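You operate a simulated robot arm through the tools that you are given. There is no shell and no other tool. Be economical: measure what you need, move in short steps, check, and stop when the job is done.

The job below is to be done with a simulated robot arm. You get a single attempt, and the scene is never put back.

Task
Put one of the yoghurt tubs from the table top on top of the pot plant.

It is judged by the outcome, as a careful person would: the job done as asked, and still so three seconds after it is handed in. It fails if anything else is knocked over, pushed out of place, dropped, spilled or broken.

Robot
A 6-joint arm with a two-finger parallel gripper, fixed in place. Base frame: the origin is at the foot of the arm, x ahead of it, y to its left, z up; the work surface is at about z = 0. Readings come in mm, degrees, newtons and seconds.
With the tool pointing down near the work surface it reaches from about 120 to 500 mm from the base axis. Its first joint turns from -72.0 to 72.0 degrees. Payload 0.65 kg.
Tool frame: the origin (TCP) lies between the finger pads and is the grasp point; the fingertips stand 25 mm ahead of it; z points along the fingers, y is the line along which they close. Largest opening 76 mm; finger width 18, thickness 10; the body of the gripper, 36 by 78 mm, starts 45 mm behind the TCP.
Orientation is told as [roll, pitch, yaw] about the base's x, y, z axes, in that order, counted from this pose: with the fingers straight down and closing along the base's y, the tool's x points along the base's -x, its y along +y and its z along -z.

Tools
- The arm moves only by the tool send_rows. Its arguments are lists of equal length, an entry for each row: "delta_pos": the shift along the tool's x, y, z in mm, a list of three; "angular": the turn, a rotation vector about the tool's x, y, z in degrees, a list of three; "hand": the opening in per cent of the stroke, from 0 (shut) to 100 (fully open). In form: {"delta_pos": [[dx, dy, dz], ...], "angular": [[rx, ry, rz], ...], "hand": [hand, ...]}. A call has 1 to 8 rows; each row shifts and turns the commanded pose from where the row before left it, along the tool's axes as they then stand. A row lasts 0.2 s, in which the tool goes at most 50 mm and 8.6 degrees; a call with a longer step from one row to the next is refused whole, and so is a gripper value outside its range. A pose out of reach is approached as far as the arm can. The call stops where the force on the tool passes 40 N (or 10 N more than at its start, if that is more) or the arm is blocked; 0.2 s more then pass. The fingers move at their own pace (about 108 mm/s each) and stop on an object; they squeeze with about 30 N. The grip force told is the motor's: it shows also when the fingers shut on nothing. Time passes only in rows, and 0.2 s behind the last, so rows that do not move let the fingers close. The reply holds the time, the measured pose of the TCP, the force on the tool along the base axes, the opening and the grip force, in the units named above and with some noise.
- Cameras (640 x 400 px; columns grow to the right, rows downward): "scene" is fixed at [48.8, 264.8, 411.9]; the picture's right is [-0.84, -0.54, 0.00], its down [-0.26, 0.41, -0.88] and it looks along [0.47, -0.74, -0.48] (base axes); focal length 214 px, centre (320, 200). "wrist" rides on the gripper at [58, 11, -81] in the tool frame; the picture's right is [-0.18, 0.98, 0.00], its down [-0.75, -0.14, -0.64] and it looks along [-0.63, -0.12, 0.77] (tool axes); focal length 243 px, centre (320, 200). There is no depth. A picture from a camera that has moved, and an enlarged one, comes with that camera's place and axes in the base frame and with its lens.
- grab_frame(camera): a new picture of that camera. No time passes.
- inspect(camera, box): a new picture of the part [left, top, right, bottom] of that camera's present view, enlarged. No time passes.
- close_job(): hands the job in; it is judged then, once.

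Work in short steps. Places have to be worked out from the pictures, the camera data and where the tool is seen: move nearer, look again, correct. Check each grasp and each placing, and mend what went wrong. You have 90 turns and 36 pictures in all, those below and enlarged ones among them. Open the gripper and draw the arm clear of the work before you hand the job in, unless the task says otherwise; then end with one line.

The tools are called after "Request:" as a command line: name --argument value ..., lists and objects as JSON in quotes. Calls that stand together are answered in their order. send_rows: Moves the arm, as the interface text tells. Its arguments: {"type":"object","properties":{"delta_pos":{"type":"array","items":{"type":"array","items":{"type":"number"}}},"angular":{"type":"array","items":{"type":"array","items":{"type":"number"}}},"hand":{"type":"array","items":{"type":"number"}}},"required":["delta_pos","angular","hand"]} The other tools are called the same way: grab_frame (camera) takes a picture; inspect (camera, box) takes an enlarged picture of a part of a camera's view; close_job () hands the job in.

At the start:

```text
time_s: 0.0
tool_pos: [284.3, -124.5, 348.3]
ee_rot: [0.0, -0.1, -0.1]
ft_force: [0.4, 0.7, -0.1]
gripper_width: 76.0
gripper_force: 0.1
```

scene: 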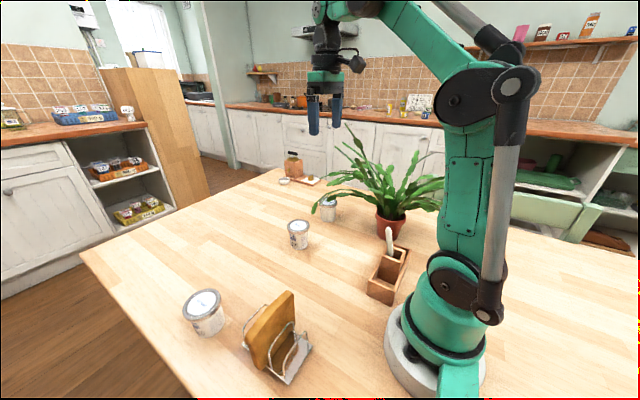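
wrist: 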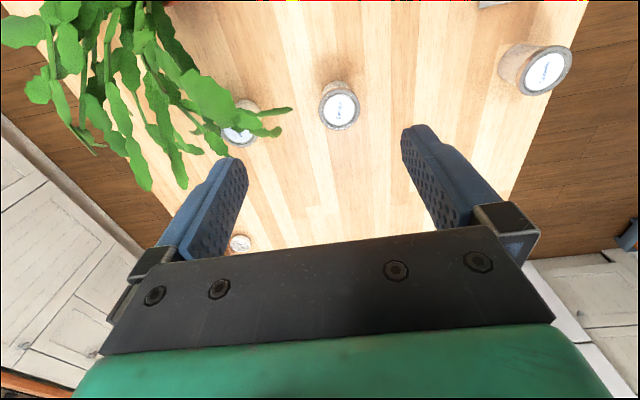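

I'll first look closely at the plant and the tubs to judge where and how a tub could rest on the plant.

Request:
inspect --camera "scene" --box '[270, 110, 470, 260]'

Request:
inspect --camera "scene" --box '[170, 180, 430, 390]'

```text
2.67 times, centred on (370, 185) of scene
camera zoom: at [48.8, 264.8, 411.9], right [-0.84, -0.54, 0.0], down [-0.26, 0.41, -0.88], along [0.47, -0.74, -0.48], focal length 572 px, centre (187, 240)
```

zoom: 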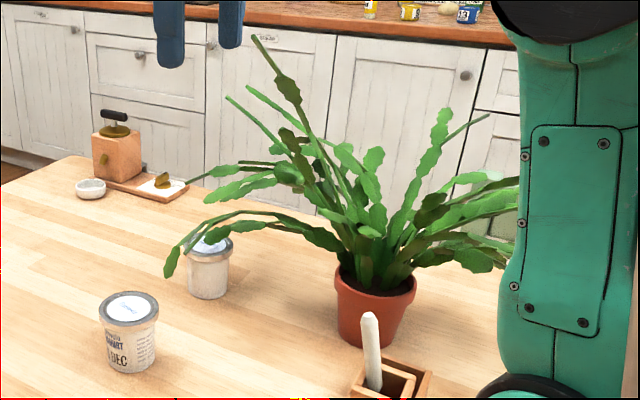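

```text
1.90 times, centred on (300, 285) of scene
camera zoom: at [48.8, 264.8, 411.9], right [-0.84, -0.54, 0.0], down [-0.26, 0.41, -0.88], along [0.47, -0.74, -0.48], focal length 408 px, centre (358, 38)
```

zoom: 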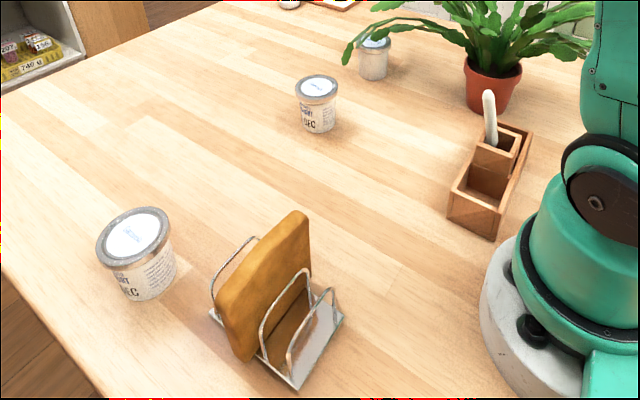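

The free middle tub sits at about (352,-103) with its rim near z≈70 and a width of about 58 mm. The plant's pot is near (150,-278) with leaves up to maybe 330 mm. I'll rise first, then turn towards the plant to look from above.

Request:
send_rows --delta_pos '[[0, 0, -40], [0, 0, -40], [20, 0, 0], [20, 0, 0], [0, 0, 0], [0, 0, 0], [0, 0, 0], [0, 0, 0]]' --angular '[[0, 0, 0], [0, 0, 0], [0, 0, 8], [0, 0, 8], [0, 0, 8], [0, 0, 8], [0, 0, 8], [0, 0, 0]]' --hand '[100, 100, 100, 100, 100, 100, 100, 100]'

Request:
grab_frame --camera "wrist"

Request:
grab_frame --camera "scene"

```text
time_s: 1.8
tool_pos: [232.6, -117.5, 384.4]
ee_rot: [0.2, 0.1, -40.1]
ft_force: [0.1, -0.5, 0.9]
gripper_width: 75.9
gripper_force: 0.1
out of reach, approached as far as the arm can: row 1, 2
```

```text
31 pictures are left
camera wrist: at [195.2, -70.5, 465.3], right [0.77, 0.63, 0.0], down [0.48, -0.59, 0.64], along [0.41, -0.5, -0.77], focal length 243 px, centre (320, 200)
```

wrist: 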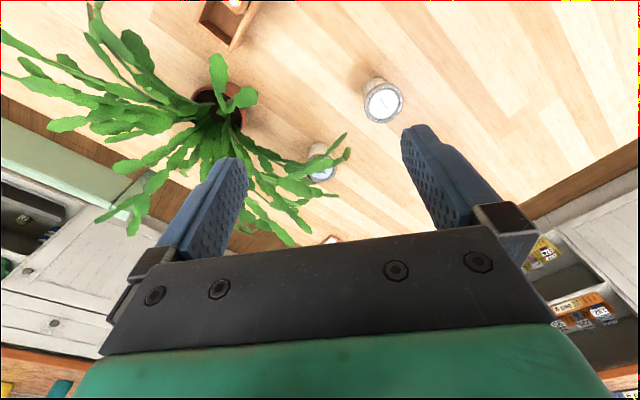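

```text
30 pictures are left
```

scene: 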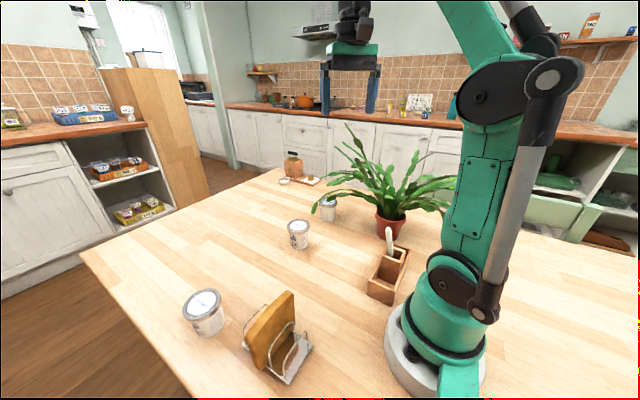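

The plant is an open fan of leaves from the pot; I need a view from straight above it. I move sideways over the near side of the plant, keeping height, and turn to face it.

Request:
send_rows --delta_pos '[[10, -26, 0], [10, -26, 0], [10, -26, 0], [11, -27, 0], [0, 0, 0], [0, 0, 0], [0, 0, 0]]' --angular '[[0, 0, 0], [0, 0, 0], [0, 0, 0], [0, 0, 0], [0, 0, 8], [0, 0, 8], [0, 0, 6]]' --hand '[100, 100, 100, 100, 100, 100, 100]'

Request:
grab_frame --camera "wrist"

```text
time_s: 3.4
tool_pos: [134.4, -172.7, 383.4]
ee_rot: [0.2, 0.0, -62.1]
ft_force: [0.4, -0.4, 0.4]
gripper_width: 76.3
gripper_force: 0.1
```

```text
29 pictures are left
camera wrist: at [116.7, -114.6, 465.5], right [0.95, 0.3, 0.0], down [0.23, -0.73, 0.64], along [0.19, -0.61, -0.77], focal length 243 px, centre (320, 200)
```

wrist: 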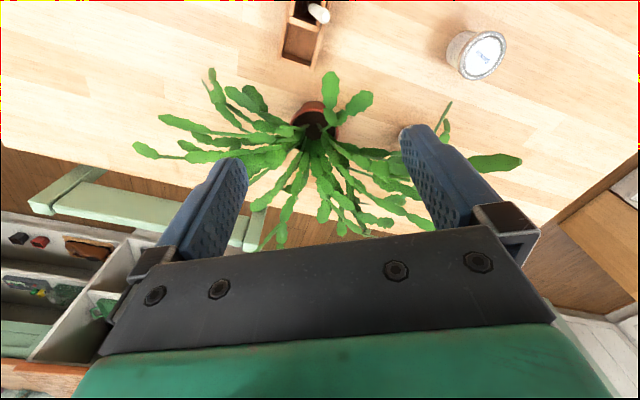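

Pot centre works out to about (153,-268). I'll enlarge this view to judge which leaves could hold a tub.

Request:
inspect --camera "wrist" --box '[200, 40, 456, 250]'

Request:
inspect --camera "scene" --box '[310, 115, 460, 245]'

```text
1.90 times, centred on (328, 145) of wrist
camera zoom: at [116.7, -114.6, 465.5], right [0.95, 0.3, 0.0], down [0.23, -0.73, 0.64], along [0.19, -0.61, -0.77], focal length 462 px, centre (305, 305)
```

zoom: 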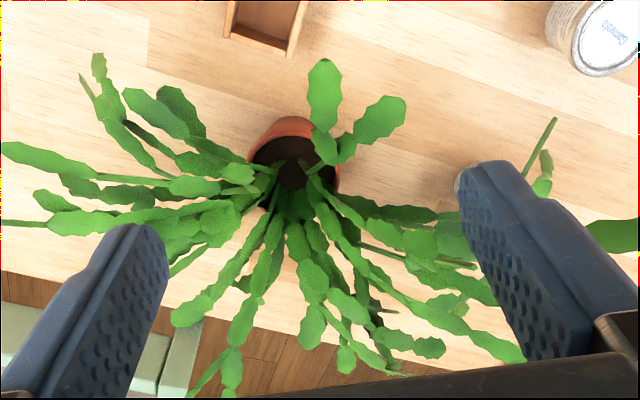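

```text
3.08 times, centred on (385, 180) of scene
camera zoom: at [48.8, 264.8, 411.9], right [-0.84, -0.54, 0.0], down [-0.26, 0.41, -0.88], along [0.47, -0.74, -0.48], focal length 660 px, centre (120, 262)
```

zoom: 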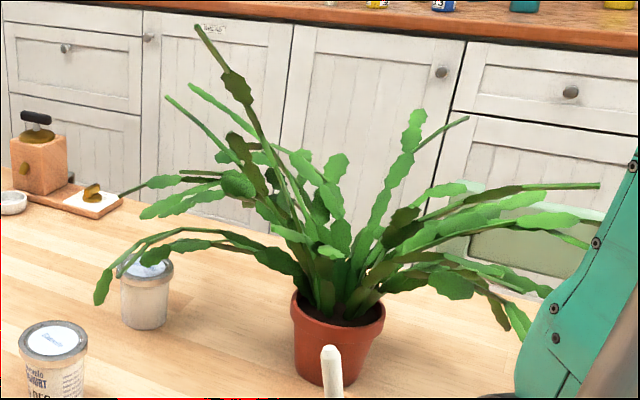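

The plant is a funnel of leaves: near leaf tips ≈ z 260 and one tall leaf with its tip near (255,-150,337). Lowering a tub on the pot's axis should nestle it among the leaves. First I fetch the middle tub, routing round the +y side of the tall leaf.

Request:
send_rows --delta_pos '[[17.3, 27.8, 0], [17.3, 27.8, 0], [17.3, 27.8, 0], [17.3, 27.8, 0], [-22, 22.7, 20], [-22, 22.7, 20], [-22, 22.7, 30], [-22, 22.7, 30]]' --angular '[[0, 0, 0], [0, 0, 0], [0, 0, 0], [0, 0, 0], [0, 0, 0], [0, 0, 0], [0, 0, 0], [0, 0, 0]]' --hand '[100, 100, 100, 100, 100, 100, 100, 100]'

Request:
send_rows --delta_pos '[[-22, 22.8, 30], [0, 0, 30], [0, 0, 30], [0, 0, 0]]' --angular '[[0, 0, 0], [0, 0, 0], [0, 0, 0], [0, 0, 0]]' --hand '[100, 100, 100, 100]'

Request:
grab_frame --camera "wrist"

Request:
grab_frame --camera "scene"

```text
time_s: 5.2
tool_pos: [320.9, -95.4, 284.3]
ee_rot: [0.1, 0.0, -62.0]
ft_force: [0.2, 1.0, -0.3]
gripper_width: 75.8
gripper_force: 0.0
```

```text
time_s: 6.2
tool_pos: [352.6, -102.4, 195.1]
ee_rot: [0.1, 0.0, -62.0]
ft_force: [0.1, -0.1, 0.3]
gripper_width: 76.1
gripper_force: 0.0
```

```text
26 pictures are left
camera wrist: at [335.2, -44.5, 276.2], right [0.95, 0.3, 0.0], down [0.23, -0.73, 0.64], along [0.19, -0.61, -0.77], focal length 243 px, centre (320, 200)
```

wrist: 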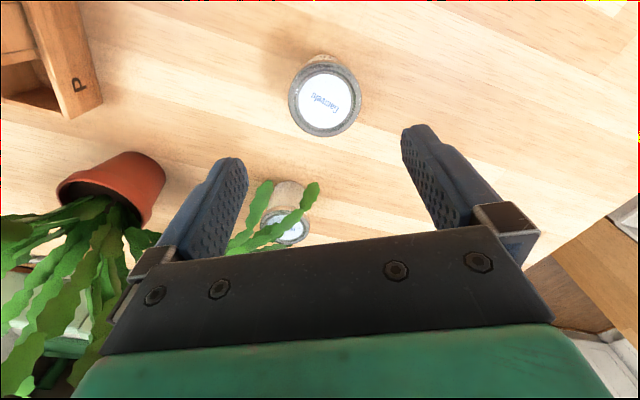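

```text
25 pictures are left
```

scene: 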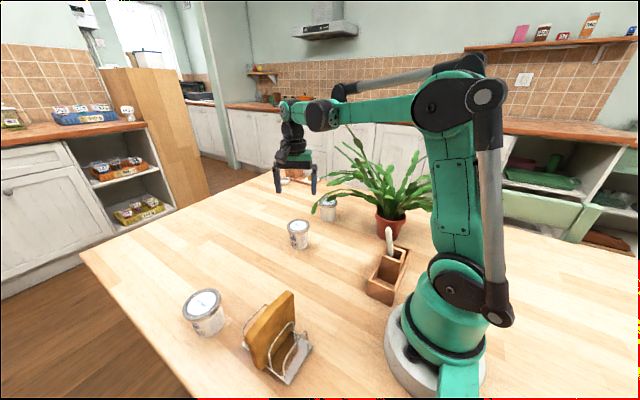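

Rim centre now reads ≈(356,-105), about 58 mm wide. I shift 3 mm and descend straddling the tub, stopping with the TCP just below the rim.

Request:
send_rows --delta_pos '[[-3.2, 1.7, 0], [0, 0, 35], [0, 0, 35], [0, 0, 30], [0, 0, 0]]' --angular '[[0, 0, 0], [0, 0, 0], [0, 0, 0], [0, 0, 0], [0, 0, 0]]' --hand '[100, 100, 100, 100, 100]'

Request:
grab_frame --camera "wrist"

Request:
inspect --camera "scene" --box '[240, 150, 370, 260]'

```text
time_s: 7.4
tool_pos: [356.6, -104.0, 94.7]
ee_rot: [0.0, 0.0, -62.0]
ft_force: [-0.9, 0.0, 0.6]
gripper_width: 76.1
gripper_force: 0.0
```

```text
24 pictures are left
camera wrist: at [338.1, -46.9, 175.2], right [0.95, 0.3, 0.0], down [0.23, -0.73, 0.64], along [0.19, -0.61, -0.77], focal length 243 px, centre (320, 200)
```

wrist: 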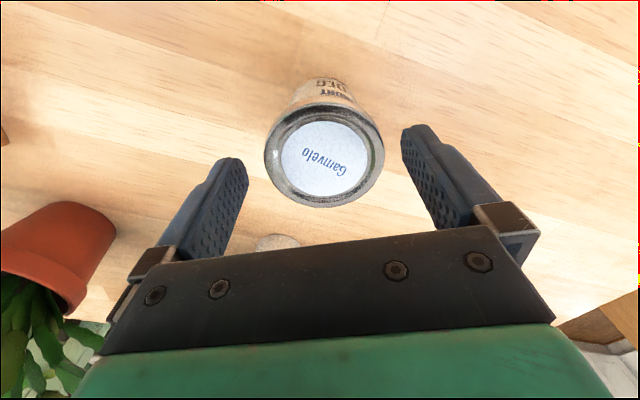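

```text
3.64 times, centred on (305, 205) of scene
camera zoom: at [48.8, 264.8, 411.9], right [-0.84, -0.54, 0.0], down [-0.26, 0.41, -0.88], along [0.47, -0.74, -0.48], focal length 780 px, centre (374, 182)
```

zoom: 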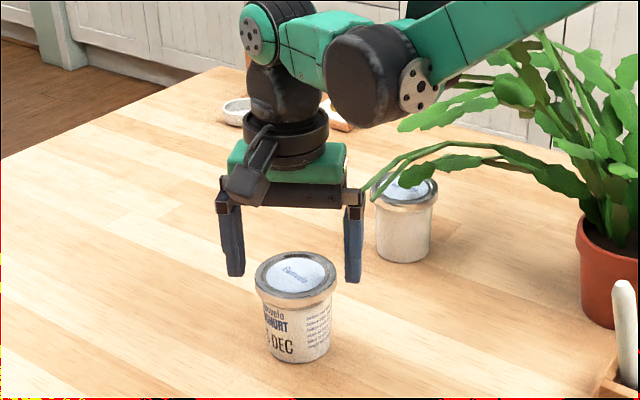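

Rim centre ≈(357,-102,69), well centred between the fingers. I go down 33 mm and close.

Request:
send_rows --delta_pos '[[2, 0, 17], [0, 0, 16], [0, 0, 0], [0, 0, 0], [0, 0, 0], [0, 0, 0]]' --angular '[[0, 0, 0], [0, 0, 0], [0, 0, 0], [0, 0, 0], [0, 0, 0], [0, 0, 0]]' --hand '[100, 100, 100, 50, 50, 50]'

```text
time_s: 8.8
tool_pos: [353.3, -103.3, 61.5]
ee_rot: [0.2, 0.0, -62.0]
ft_force: [0.7, -0.1, -0.2]
gripper_width: 62.6
gripper_force: 29.5
```

Gripped at 62.6 mm with 30 N. I lift slightly and check.

Request:
send_rows --delta_pos '[[0, 0, -30], [0, 0, -40], [0, 0, -40], [0, 0, 0]]' --angular '[[0, 0, 0], [0, 0, 0], [0, 0, 0], [0, 0, 0]]' --hand '[50, 50, 50, 50]'

Request:
grab_frame --camera "scene"

```text
time_s: 9.8
tool_pos: [352.6, -104.1, 173.1]
ee_rot: [0.0, 0.0, -62.0]
ft_force: [-0.4, 0.4, -1.4]
gripper_width: 62.9
gripper_force: 30.0
```

```text
22 pictures are left
```

scene: 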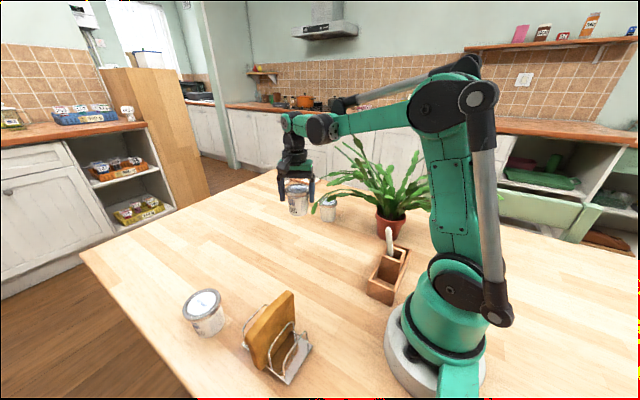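

The tub is lifted cleanly (weight ~1.4 N). I retrace the route up and round the tall leaf.

Request:
send_rows --delta_pos '[[0, 0, -40], [0, 0, -40], [18, -19, -25], [18, -19, -25], [18, -19, -25], [18, -19, -25], [19, -19, -25], [19, -19, 0]]' --angular '[[0, 0, 0], [0, 0, 0], [0, 0, 0], [0, 0, 0], [0, 0, 0], [0, 0, 0], [0, 0, 0], [0, 0, 0]]' --hand '[50, 50, 50, 50, 50, 50, 50, 50]'

```text
time_s: 11.6
tool_pos: [201.5, -60.5, 377.3]
ee_rot: [0.1, 0.0, -62.0]
ft_force: [-0.1, 0.1, -1.7]
gripper_width: 62.7
gripper_force: 29.6
```

Now to a waypoint at (150,-165) beside the plant, a bit higher, and a look.

Request:
send_rows --delta_pos '[[-17.2, -23.6, -10], [-17.2, -23.6, -10], [-17.2, -23.6, 0], [-17.2, -23.6, 0], [0, 0, 0]]' --angular '[[0, 0, 0], [0, 0, 0], [0, 0, 0], [0, 0, 0], [0, 0, 0]]' --hand '[50, 50, 50, 50, 50]'

Request:
grab_frame --camera "scene"

Request:
grab_frame --camera "wrist"

```text
time_s: 12.8
tool_pos: [149.5, -162.6, 396.0]
ee_rot: [0.1, 0.0, -62.0]
ft_force: [-0.2, 1.0, -2.1]
gripper_width: 62.9
gripper_force: 30.0
```

```text
21 pictures are left
```

scene: 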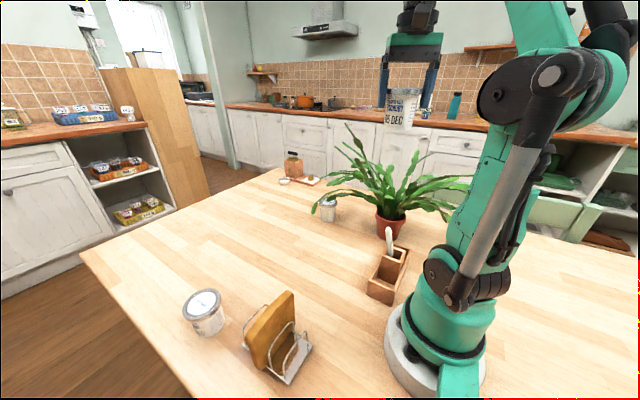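

```text
20 pictures are left
camera wrist: at [132.0, -105.7, 476.9], right [0.95, 0.3, 0.0], down [0.23, -0.73, 0.64], along [0.19, -0.61, -0.77], focal length 243 px, centre (320, 200)
```

wrist: 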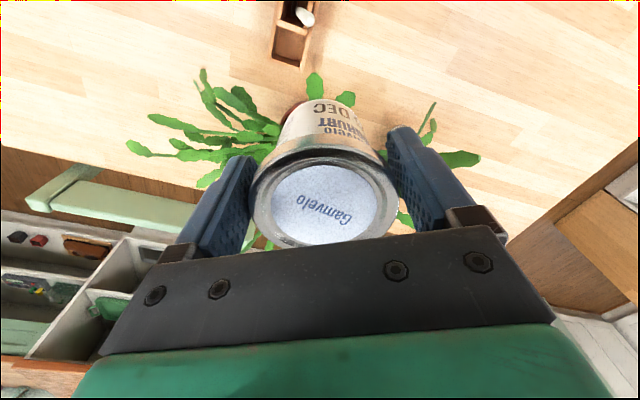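

Rechecked with both cameras, the pot rim centre is about (157,-287). I move over it at height.

Request:
send_rows --delta_pos '[[-28, -13, 0], [-28, -13, 0], [-28, -13, 10], [-28, -13, 20], [0, 0, 0]]' --angular '[[0, 0, 0], [0, 0, 0], [0, 0, 0], [0, 0, 0], [0, 0, 0]]' --hand '[50, 50, 50, 50, 50]'

Request:
grab_frame --camera "scene"

Request:
grab_frame --camera "wrist"

```text
time_s: 14.0
tool_pos: [157.6, -287.9, 365.7]
ee_rot: [0.0, 0.1, -62.0]
ft_force: [-0.5, 0.5, -1.8]
gripper_width: 62.8
gripper_force: 30.3
```

```text
19 pictures are left
```

scene: 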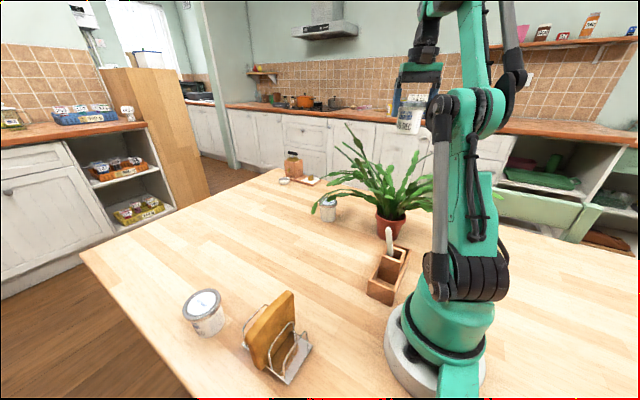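

```text
18 pictures are left
camera wrist: at [138.3, -230.1, 446.9], right [0.95, 0.3, 0.0], down [0.23, -0.73, 0.64], along [0.19, -0.61, -0.77], focal length 243 px, centre (320, 200)
```

wrist: 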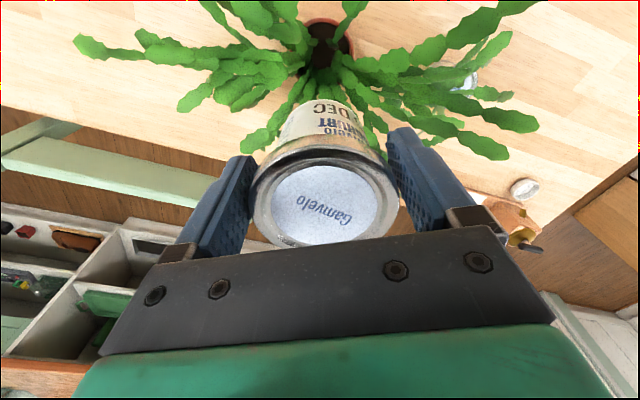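

From almost straight above, the pot centre is ≈(161,-275), with the leaf roots a little beyond. I align over (160,-280) and go down in stages, watching the force.

Request:
send_rows --delta_pos '[[6, 6, 0], [0, 0, 20], [0, 0, 20], [0, 0, 10], [0, 0, 0]]' --angular '[[0, 0, 0], [0, 0, 0], [0, 0, 0], [0, 0, 0], [0, 0, 0]]' --hand '[50, 50, 50, 50, 50]'

Request:
inspect --camera "scene" --box '[310, 60, 490, 245]'

```text
time_s: 15.2
tool_pos: [159.4, -279.3, 315.6]
ee_rot: [0.0, -0.1, -62.0]
ft_force: [0.3, 0.0, -1.4]
gripper_width: 62.6
gripper_force: 30.4
```

```text
2.16 times, centred on (400, 152) of scene
camera zoom: at [48.8, 264.8, 411.9], right [-0.84, -0.54, 0.0], down [-0.26, 0.41, -0.88], along [0.47, -0.74, -0.48], focal length 464 px, centre (147, 303)
```

zoom: 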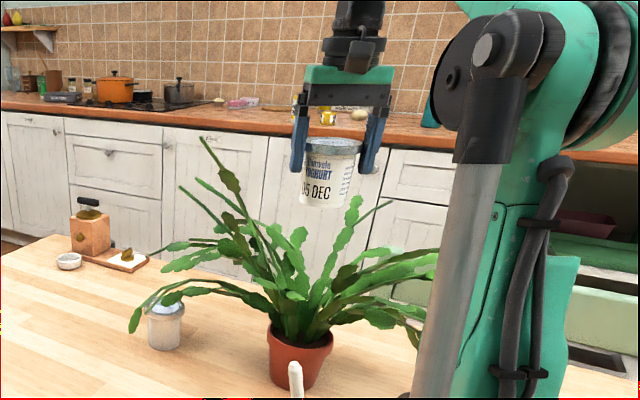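

The alignment agrees with projection (the axis lands at the pot centre). I continue down in 10 mm rows.

Request:
send_rows --delta_pos '[[0, 0, 10], [0, 0, 10], [0, 0, 10], [0, 0, 0]]' --angular '[[0, 0, 0], [0, 0, 0], [0, 0, 0], [0, 0, 0]]' --hand '[50, 50, 50, 50]'

Request:
send_rows --delta_pos '[[0, 0, 8], [0, 0, 8], [0, 0, 0]]' --angular '[[0, 0, 0], [0, 0, 0], [0, 0, 0]]' --hand '[50, 50, 50]'

```text
time_s: 16.2
tool_pos: [159.7, -278.0, 285.7]
ee_rot: [0.1, 0.0, -61.9]
ft_force: [0.0, 0.1, -1.5]
gripper_width: 62.7
gripper_force: 30.0
```

```text
time_s: 17.0
tool_pos: [158.5, -278.3, 270.9]
ee_rot: [0.1, 0.0, -62.0]
ft_force: [0.1, 0.5, -1.5]
gripper_width: 62.7
gripper_force: 30.4
```

No contact yet with the tub's bottom at about z≈208; I continue.

Request:
send_rows --delta_pos '[[0, 0, 8], [0, 0, 8], [0, 0, 0]]' --angular '[[0, 0, 0], [0, 0, 0], [0, 0, 0]]' --hand '[50, 50, 50]'

Request:
inspect --camera "scene" --box '[310, 60, 490, 245]'

Request:
grab_frame --camera "wrist"

```text
time_s: 17.8
tool_pos: [159.4, -277.7, 255.2]
ee_rot: [0.1, 0.0, -62.0]
ft_force: [-0.2, 0.5, -1.4]
gripper_width: 62.7
gripper_force: 30.0
```

```text
2.16 times, centred on (400, 152) of scene
camera zoom: at [48.8, 264.8, 411.9], right [-0.84, -0.54, 0.0], down [-0.26, 0.41, -0.88], along [0.47, -0.74, -0.48], focal length 464 px, centre (147, 303)
```

zoom: 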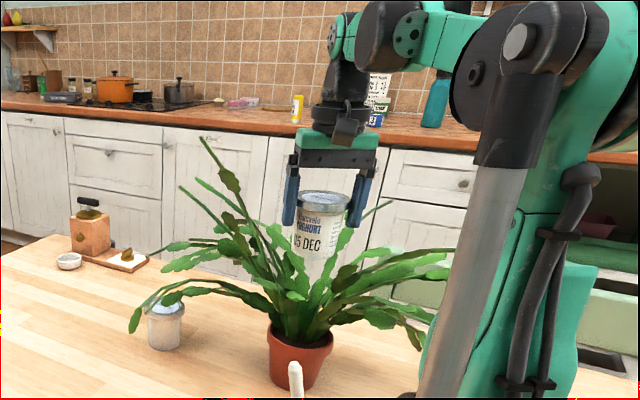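

```text
15 pictures are left
camera wrist: at [141.2, -221.1, 335.5], right [0.95, 0.3, 0.0], down [0.23, -0.73, 0.64], along [0.19, -0.61, -0.77], focal length 243 px, centre (320, 200)
```

wrist: 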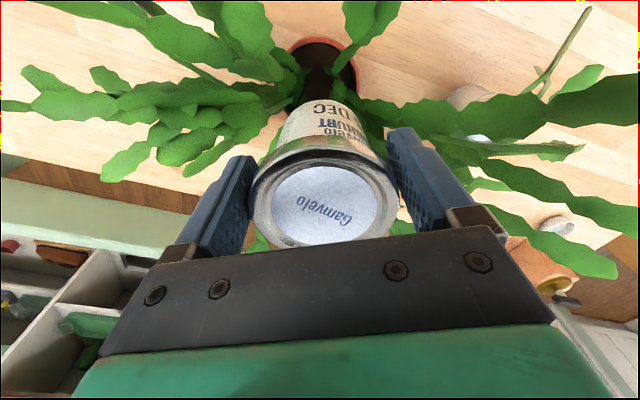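

Still free and well centred in the leaf funnel. Continuing down slowly.

Request:
send_rows --delta_pos '[[0, 0, 7], [0, 0, 7], [0, 0, 0]]' --angular '[[0, 0, 0], [0, 0, 0], [0, 0, 0]]' --hand '[50, 50, 50]'

Request:
send_rows --delta_pos '[[0, 0, 7], [0, 0, 7], [0, 0, 0]]' --angular '[[0, 0, 0], [0, 0, 0], [0, 0, 0]]' --hand '[50, 50, 50]'

```text
time_s: 18.6
tool_pos: [160.7, -278.6, 240.5]
ee_rot: [0.1, 0.0, -62.0]
ft_force: [0.7, 0.4, -0.6]
gripper_width: 62.7
gripper_force: 30.3
```

```text
time_s: 19.4
tool_pos: [159.0, -278.2, 226.3]
ee_rot: [0.2, 0.1, -62.0]
ft_force: [-0.8, -0.2, -0.6]
gripper_width: 62.6
gripper_force: 30.0
```

Request:
send_rows --delta_pos '[[0, 0, 5], [0, 0, 5], [0, 0, 0]]' --angular '[[0, 0, 0], [0, 0, 0], [0, 0, 0]]' --hand '[50, 50, 50]'

Request:
inspect --camera "scene" --box '[310, 100, 470, 245]'

```text
time_s: 20.2
tool_pos: [158.6, -279.5, 217.2]
ee_rot: [0.1, 0.1, -62.0]
ft_force: [-0.4, 0.4, -1.6]
gripper_width: 62.9
gripper_force: 30.0
```

```text
2.76 times, centred on (390, 172) of scene
camera zoom: at [48.8, 264.8, 411.9], right [-0.84, -0.54, 0.0], down [-0.26, 0.41, -0.88], along [0.47, -0.74, -0.48], focal length 592 px, centre (127, 276)
```

zoom: 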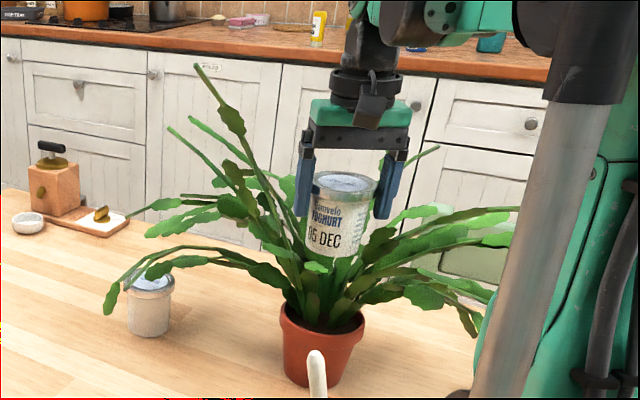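

No contact and the plant hasn't moved (bottom ≈155). Continue in small steps.

Request:
send_rows --delta_pos '[[0, 0, 5], [0, 0, 5], [0, 0, 0]]' --angular '[[0, 0, 0], [0, 0, 0], [0, 0, 0]]' --hand '[50, 50, 50]'

Request:
send_rows --delta_pos '[[0, 0, 5], [0, 0, 5], [0, 0, 0]]' --angular '[[0, 0, 0], [0, 0, 0], [0, 0, 0]]' --hand '[50, 50, 50]'

```text
time_s: 21.0
tool_pos: [159.9, -277.9, 207.0]
ee_rot: [0.0, 0.0, -62.0]
ft_force: [-1.2, 2.3, 26.2]
gripper_width: 62.8
gripper_force: 29.6
```

```text
time_s: 21.5
tool_pos: [159.7, -278.8, 201.1]
ee_rot: [-0.1, -0.1, -62.0]
ft_force: [-1.6, 2.4, 18.0]
gripper_width: 62.8
gripper_force: 30.0
stopped in row 2: the force on the tool passed its limit (the readings are from after the stop); the commanded pose is now the measured one
```

Contact: the tub is supported by the plant at bottom z≈140–146, pressing with 18 N. I ease up a little to take off the load and look.

Request:
send_rows --delta_pos '[[0, 0, -1], [0, 0, 0]]' --angular '[[0, 0, 0], [0, 0, 0]]' --hand '[50, 50]'

Request:
inspect --camera "scene" --box '[310, 100, 470, 245]'

Request:
grab_frame --camera "wrist"

```text
time_s: 22.1
tool_pos: [159.9, -278.7, 201.7]
ee_rot: [0.0, 0.1, -62.1]
ft_force: [0.5, 0.5, -1.6]
gripper_width: 62.7
gripper_force: 30.2
```

```text
2.76 times, centred on (390, 172) of scene
camera zoom: at [48.8, 264.8, 411.9], right [-0.84, -0.54, 0.0], down [-0.26, 0.41, -0.88], along [0.47, -0.74, -0.48], focal length 592 px, centre (127, 276)
```

zoom: 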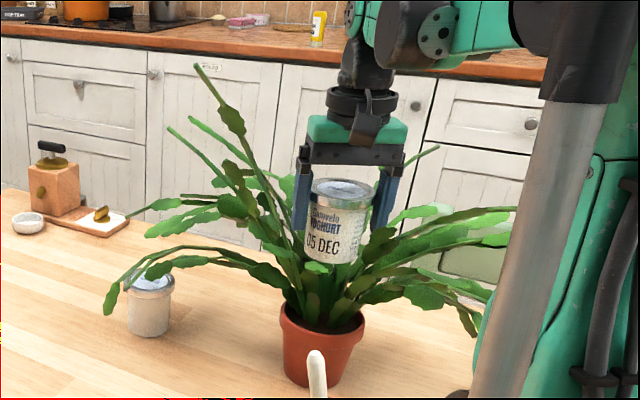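

```text
12 pictures are left
camera wrist: at [141.6, -221.6, 282.9], right [0.95, 0.3, 0.0], down [0.23, -0.73, 0.64], along [0.19, -0.61, -0.77], focal length 243 px, centre (320, 200)
```

wrist: 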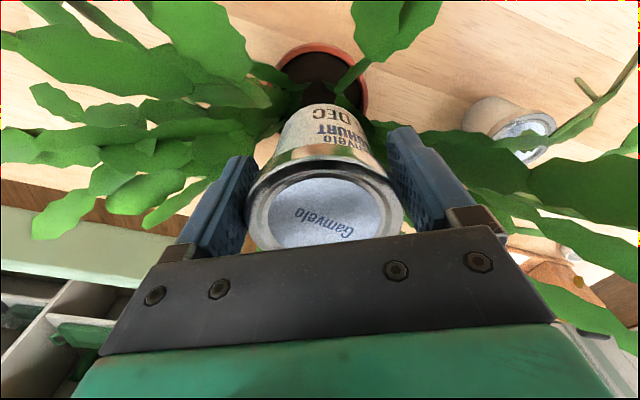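

The load is off; the tub slid up ~8 mm in the grip, so the support is at z≈145. I lower in millimetre steps to just touching before release.

Request:
send_rows --delta_pos '[[0, 0, 0.5], [0, 0, 0]]' --angular '[[0, 0, 0], [0, 0, 0]]' --hand '[50, 50]'

```text
time_s: 22.7
tool_pos: [159.1, -278.8, 201.6]
ee_rot: [0.0, -0.1, -62.0]
ft_force: [-0.4, -0.2, -2.5]
gripper_width: 62.8
gripper_force: 30.0
```

Request:
send_rows --delta_pos '[[0, 0, 0.5], [0, 0, 0]]' --angular '[[0, 0, 0], [0, 0, 0]]' --hand '[50, 50]'

```text
time_s: 23.3
tool_pos: [158.3, -279.2, 201.5]
ee_rot: [0.0, 0.0, -62.1]
ft_force: [0.7, 1.5, 6.8]
gripper_width: 62.8
gripper_force: 30.1
```

The tub is now resting lightly (≈7 N up). I open only slightly (≈66 mm) to see if it stands by itself.

Request:
send_rows --delta_pos '[[0, 0, 0], [0, 0, 0], [0, 0, 0]]' --angular '[[0, 0, 0], [0, 0, 0], [0, 0, 0]]' --hand '[84, 87, 87]'

Request:
grab_frame --camera "wrist"

Request:
inspect --camera "scene" --box '[310, 100, 470, 245]'

```text
time_s: 24.1
tool_pos: [159.9, -279.9, 201.5]
ee_rot: [0.0, 0.0, -62.0]
ft_force: [-0.4, 0.7, -0.1]
gripper_width: 66.2
gripper_force: 0.1
```

```text
11 pictures are left
camera wrist: at [141.4, -221.9, 282.0], right [0.95, 0.3, 0.0], down [0.23, -0.73, 0.64], along [0.19, -0.61, -0.77], focal length 243 px, centre (320, 200)
```

wrist: 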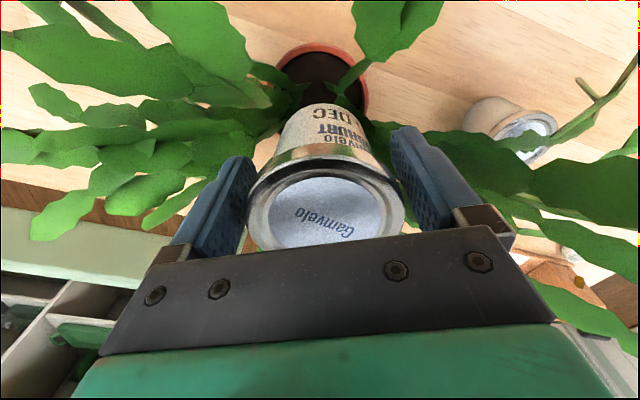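

```text
2.76 times, centred on (390, 172) of scene
camera zoom: at [48.8, 264.8, 411.9], right [-0.84, -0.54, 0.0], down [-0.26, 0.41, -0.88], along [0.47, -0.74, -0.48], focal length 592 px, centre (127, 276)
```

zoom: 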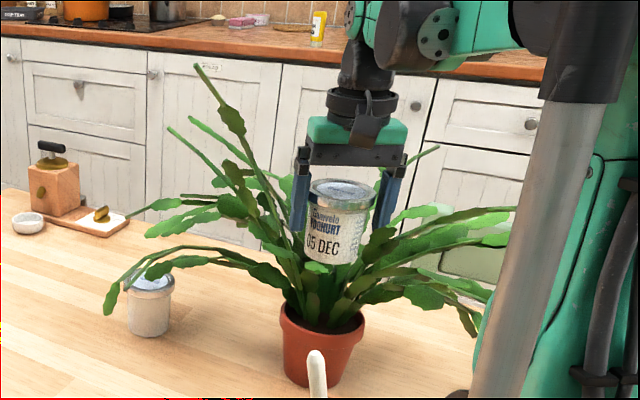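

It barely moved. I open fully and wait a second to see if it stays on its own.

Request:
send_rows --delta_pos '[[0, 0, 0], [0, 0, 0], [0, 0, 0], [0, 0, 0], [0, 0, 0]]' --angular '[[0, 0, 0], [0, 0, 0], [0, 0, 0], [0, 0, 0], [0, 0, 0]]' --hand '[92, 96, 100, 100, 100]'

Request:
grab_frame --camera "wrist"

```text
time_s: 25.3
tool_pos: [158.1, -279.4, 202.4]
ee_rot: [0.0, 0.0, -61.9]
ft_force: [0.4, 0.1, 0.2]
gripper_width: 76.0
gripper_force: 0.0
```

```text
9 pictures are left
camera wrist: at [141.4, -221.8, 282.0], right [0.95, 0.3, 0.0], down [0.23, -0.73, 0.64], along [0.19, -0.61, -0.77], focal length 243 px, centre (320, 200)
```

wrist: 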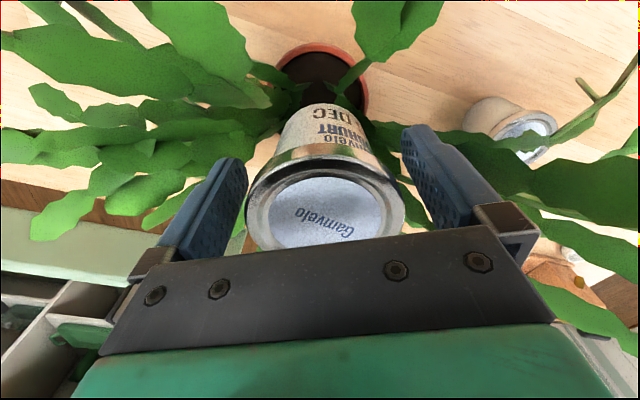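

The tub stands by itself, clear of both fingers. I draw straight up slowly.

Request:
send_rows --delta_pos '[[0, 0, -8], [0, 0, -12], [0, 0, -15], [0, 0, -20], [0, 0, -30], [0, 0, -35], [0, 0, -35], [0, 0, 0]]' --angular '[[0, 0, 0], [0, 0, 0], [0, 0, 0], [0, 0, 0], [0, 0, 0], [0, 0, 0], [0, 0, 0], [0, 0, 0]]' --hand '[100, 100, 100, 100, 100, 100, 100, 100]'

Request:
grab_frame --camera "scene"

```text
time_s: 27.1
tool_pos: [158.3, -278.9, 354.8]
ee_rot: [-0.1, 0.0, -61.9]
ft_force: [-0.5, -0.1, 0.0]
gripper_width: 76.2
gripper_force: 0.1
```

```text
8 pictures are left
```

scene: 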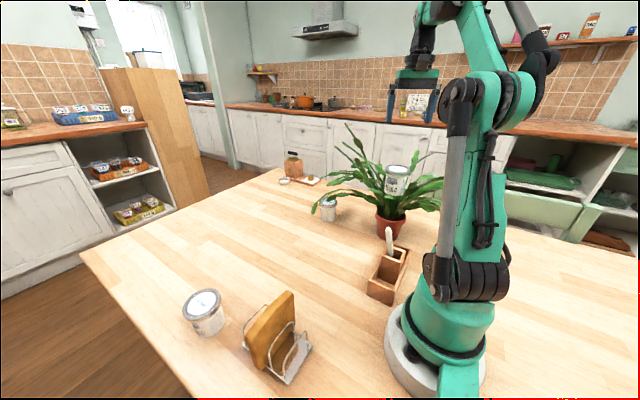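

The tub stays upright on the plant, and nothing else has moved. I move the arm back clear towards +y and check again.

Request:
send_rows --delta_pos '[[28, 13, -5], [28, 13, -5], [28, 13, 0], [28, 13, 0], [17, 23, 0], [17, 23, 0], [0, 0, 0], [0, 0, 0]]' --angular '[[0, 0, 0], [0, 0, 0], [0, 0, 0], [0, 0, 0], [0, 0, 0], [0, 0, 0], [0, 0, 0], [0, 0, 0]]' --hand '[100, 100, 100, 100, 100, 100, 100, 100]'

Request:
inspect --camera "scene" --box '[310, 100, 470, 245]'

```text
time_s: 28.9
tool_pos: [177.3, -103.0, 365.5]
ee_rot: [0.0, 0.0, -62.1]
ft_force: [0.2, 0.3, -0.6]
gripper_width: 76.0
gripper_force: 0.1
```

```text
2.76 times, centred on (390, 172) of scene
camera zoom: at [48.8, 264.8, 411.9], right [-0.84, -0.54, 0.0], down [-0.26, 0.41, -0.88], along [0.47, -0.74, -0.48], focal length 592 px, centre (127, 276)
```

zoom: 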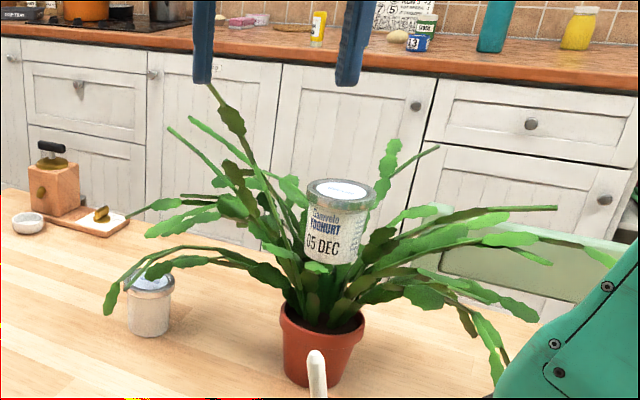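

The tub rests steadily on the plant, the pot is unmoved and the arm is clear, so I hand the job in.

Request:
close_job

```text
The job is handed in.
```

The middle yoghurt tub now stands upright among the leaves on top of the pot plant; the pictures show nothing else moved, and the gripper is open and clear of it.
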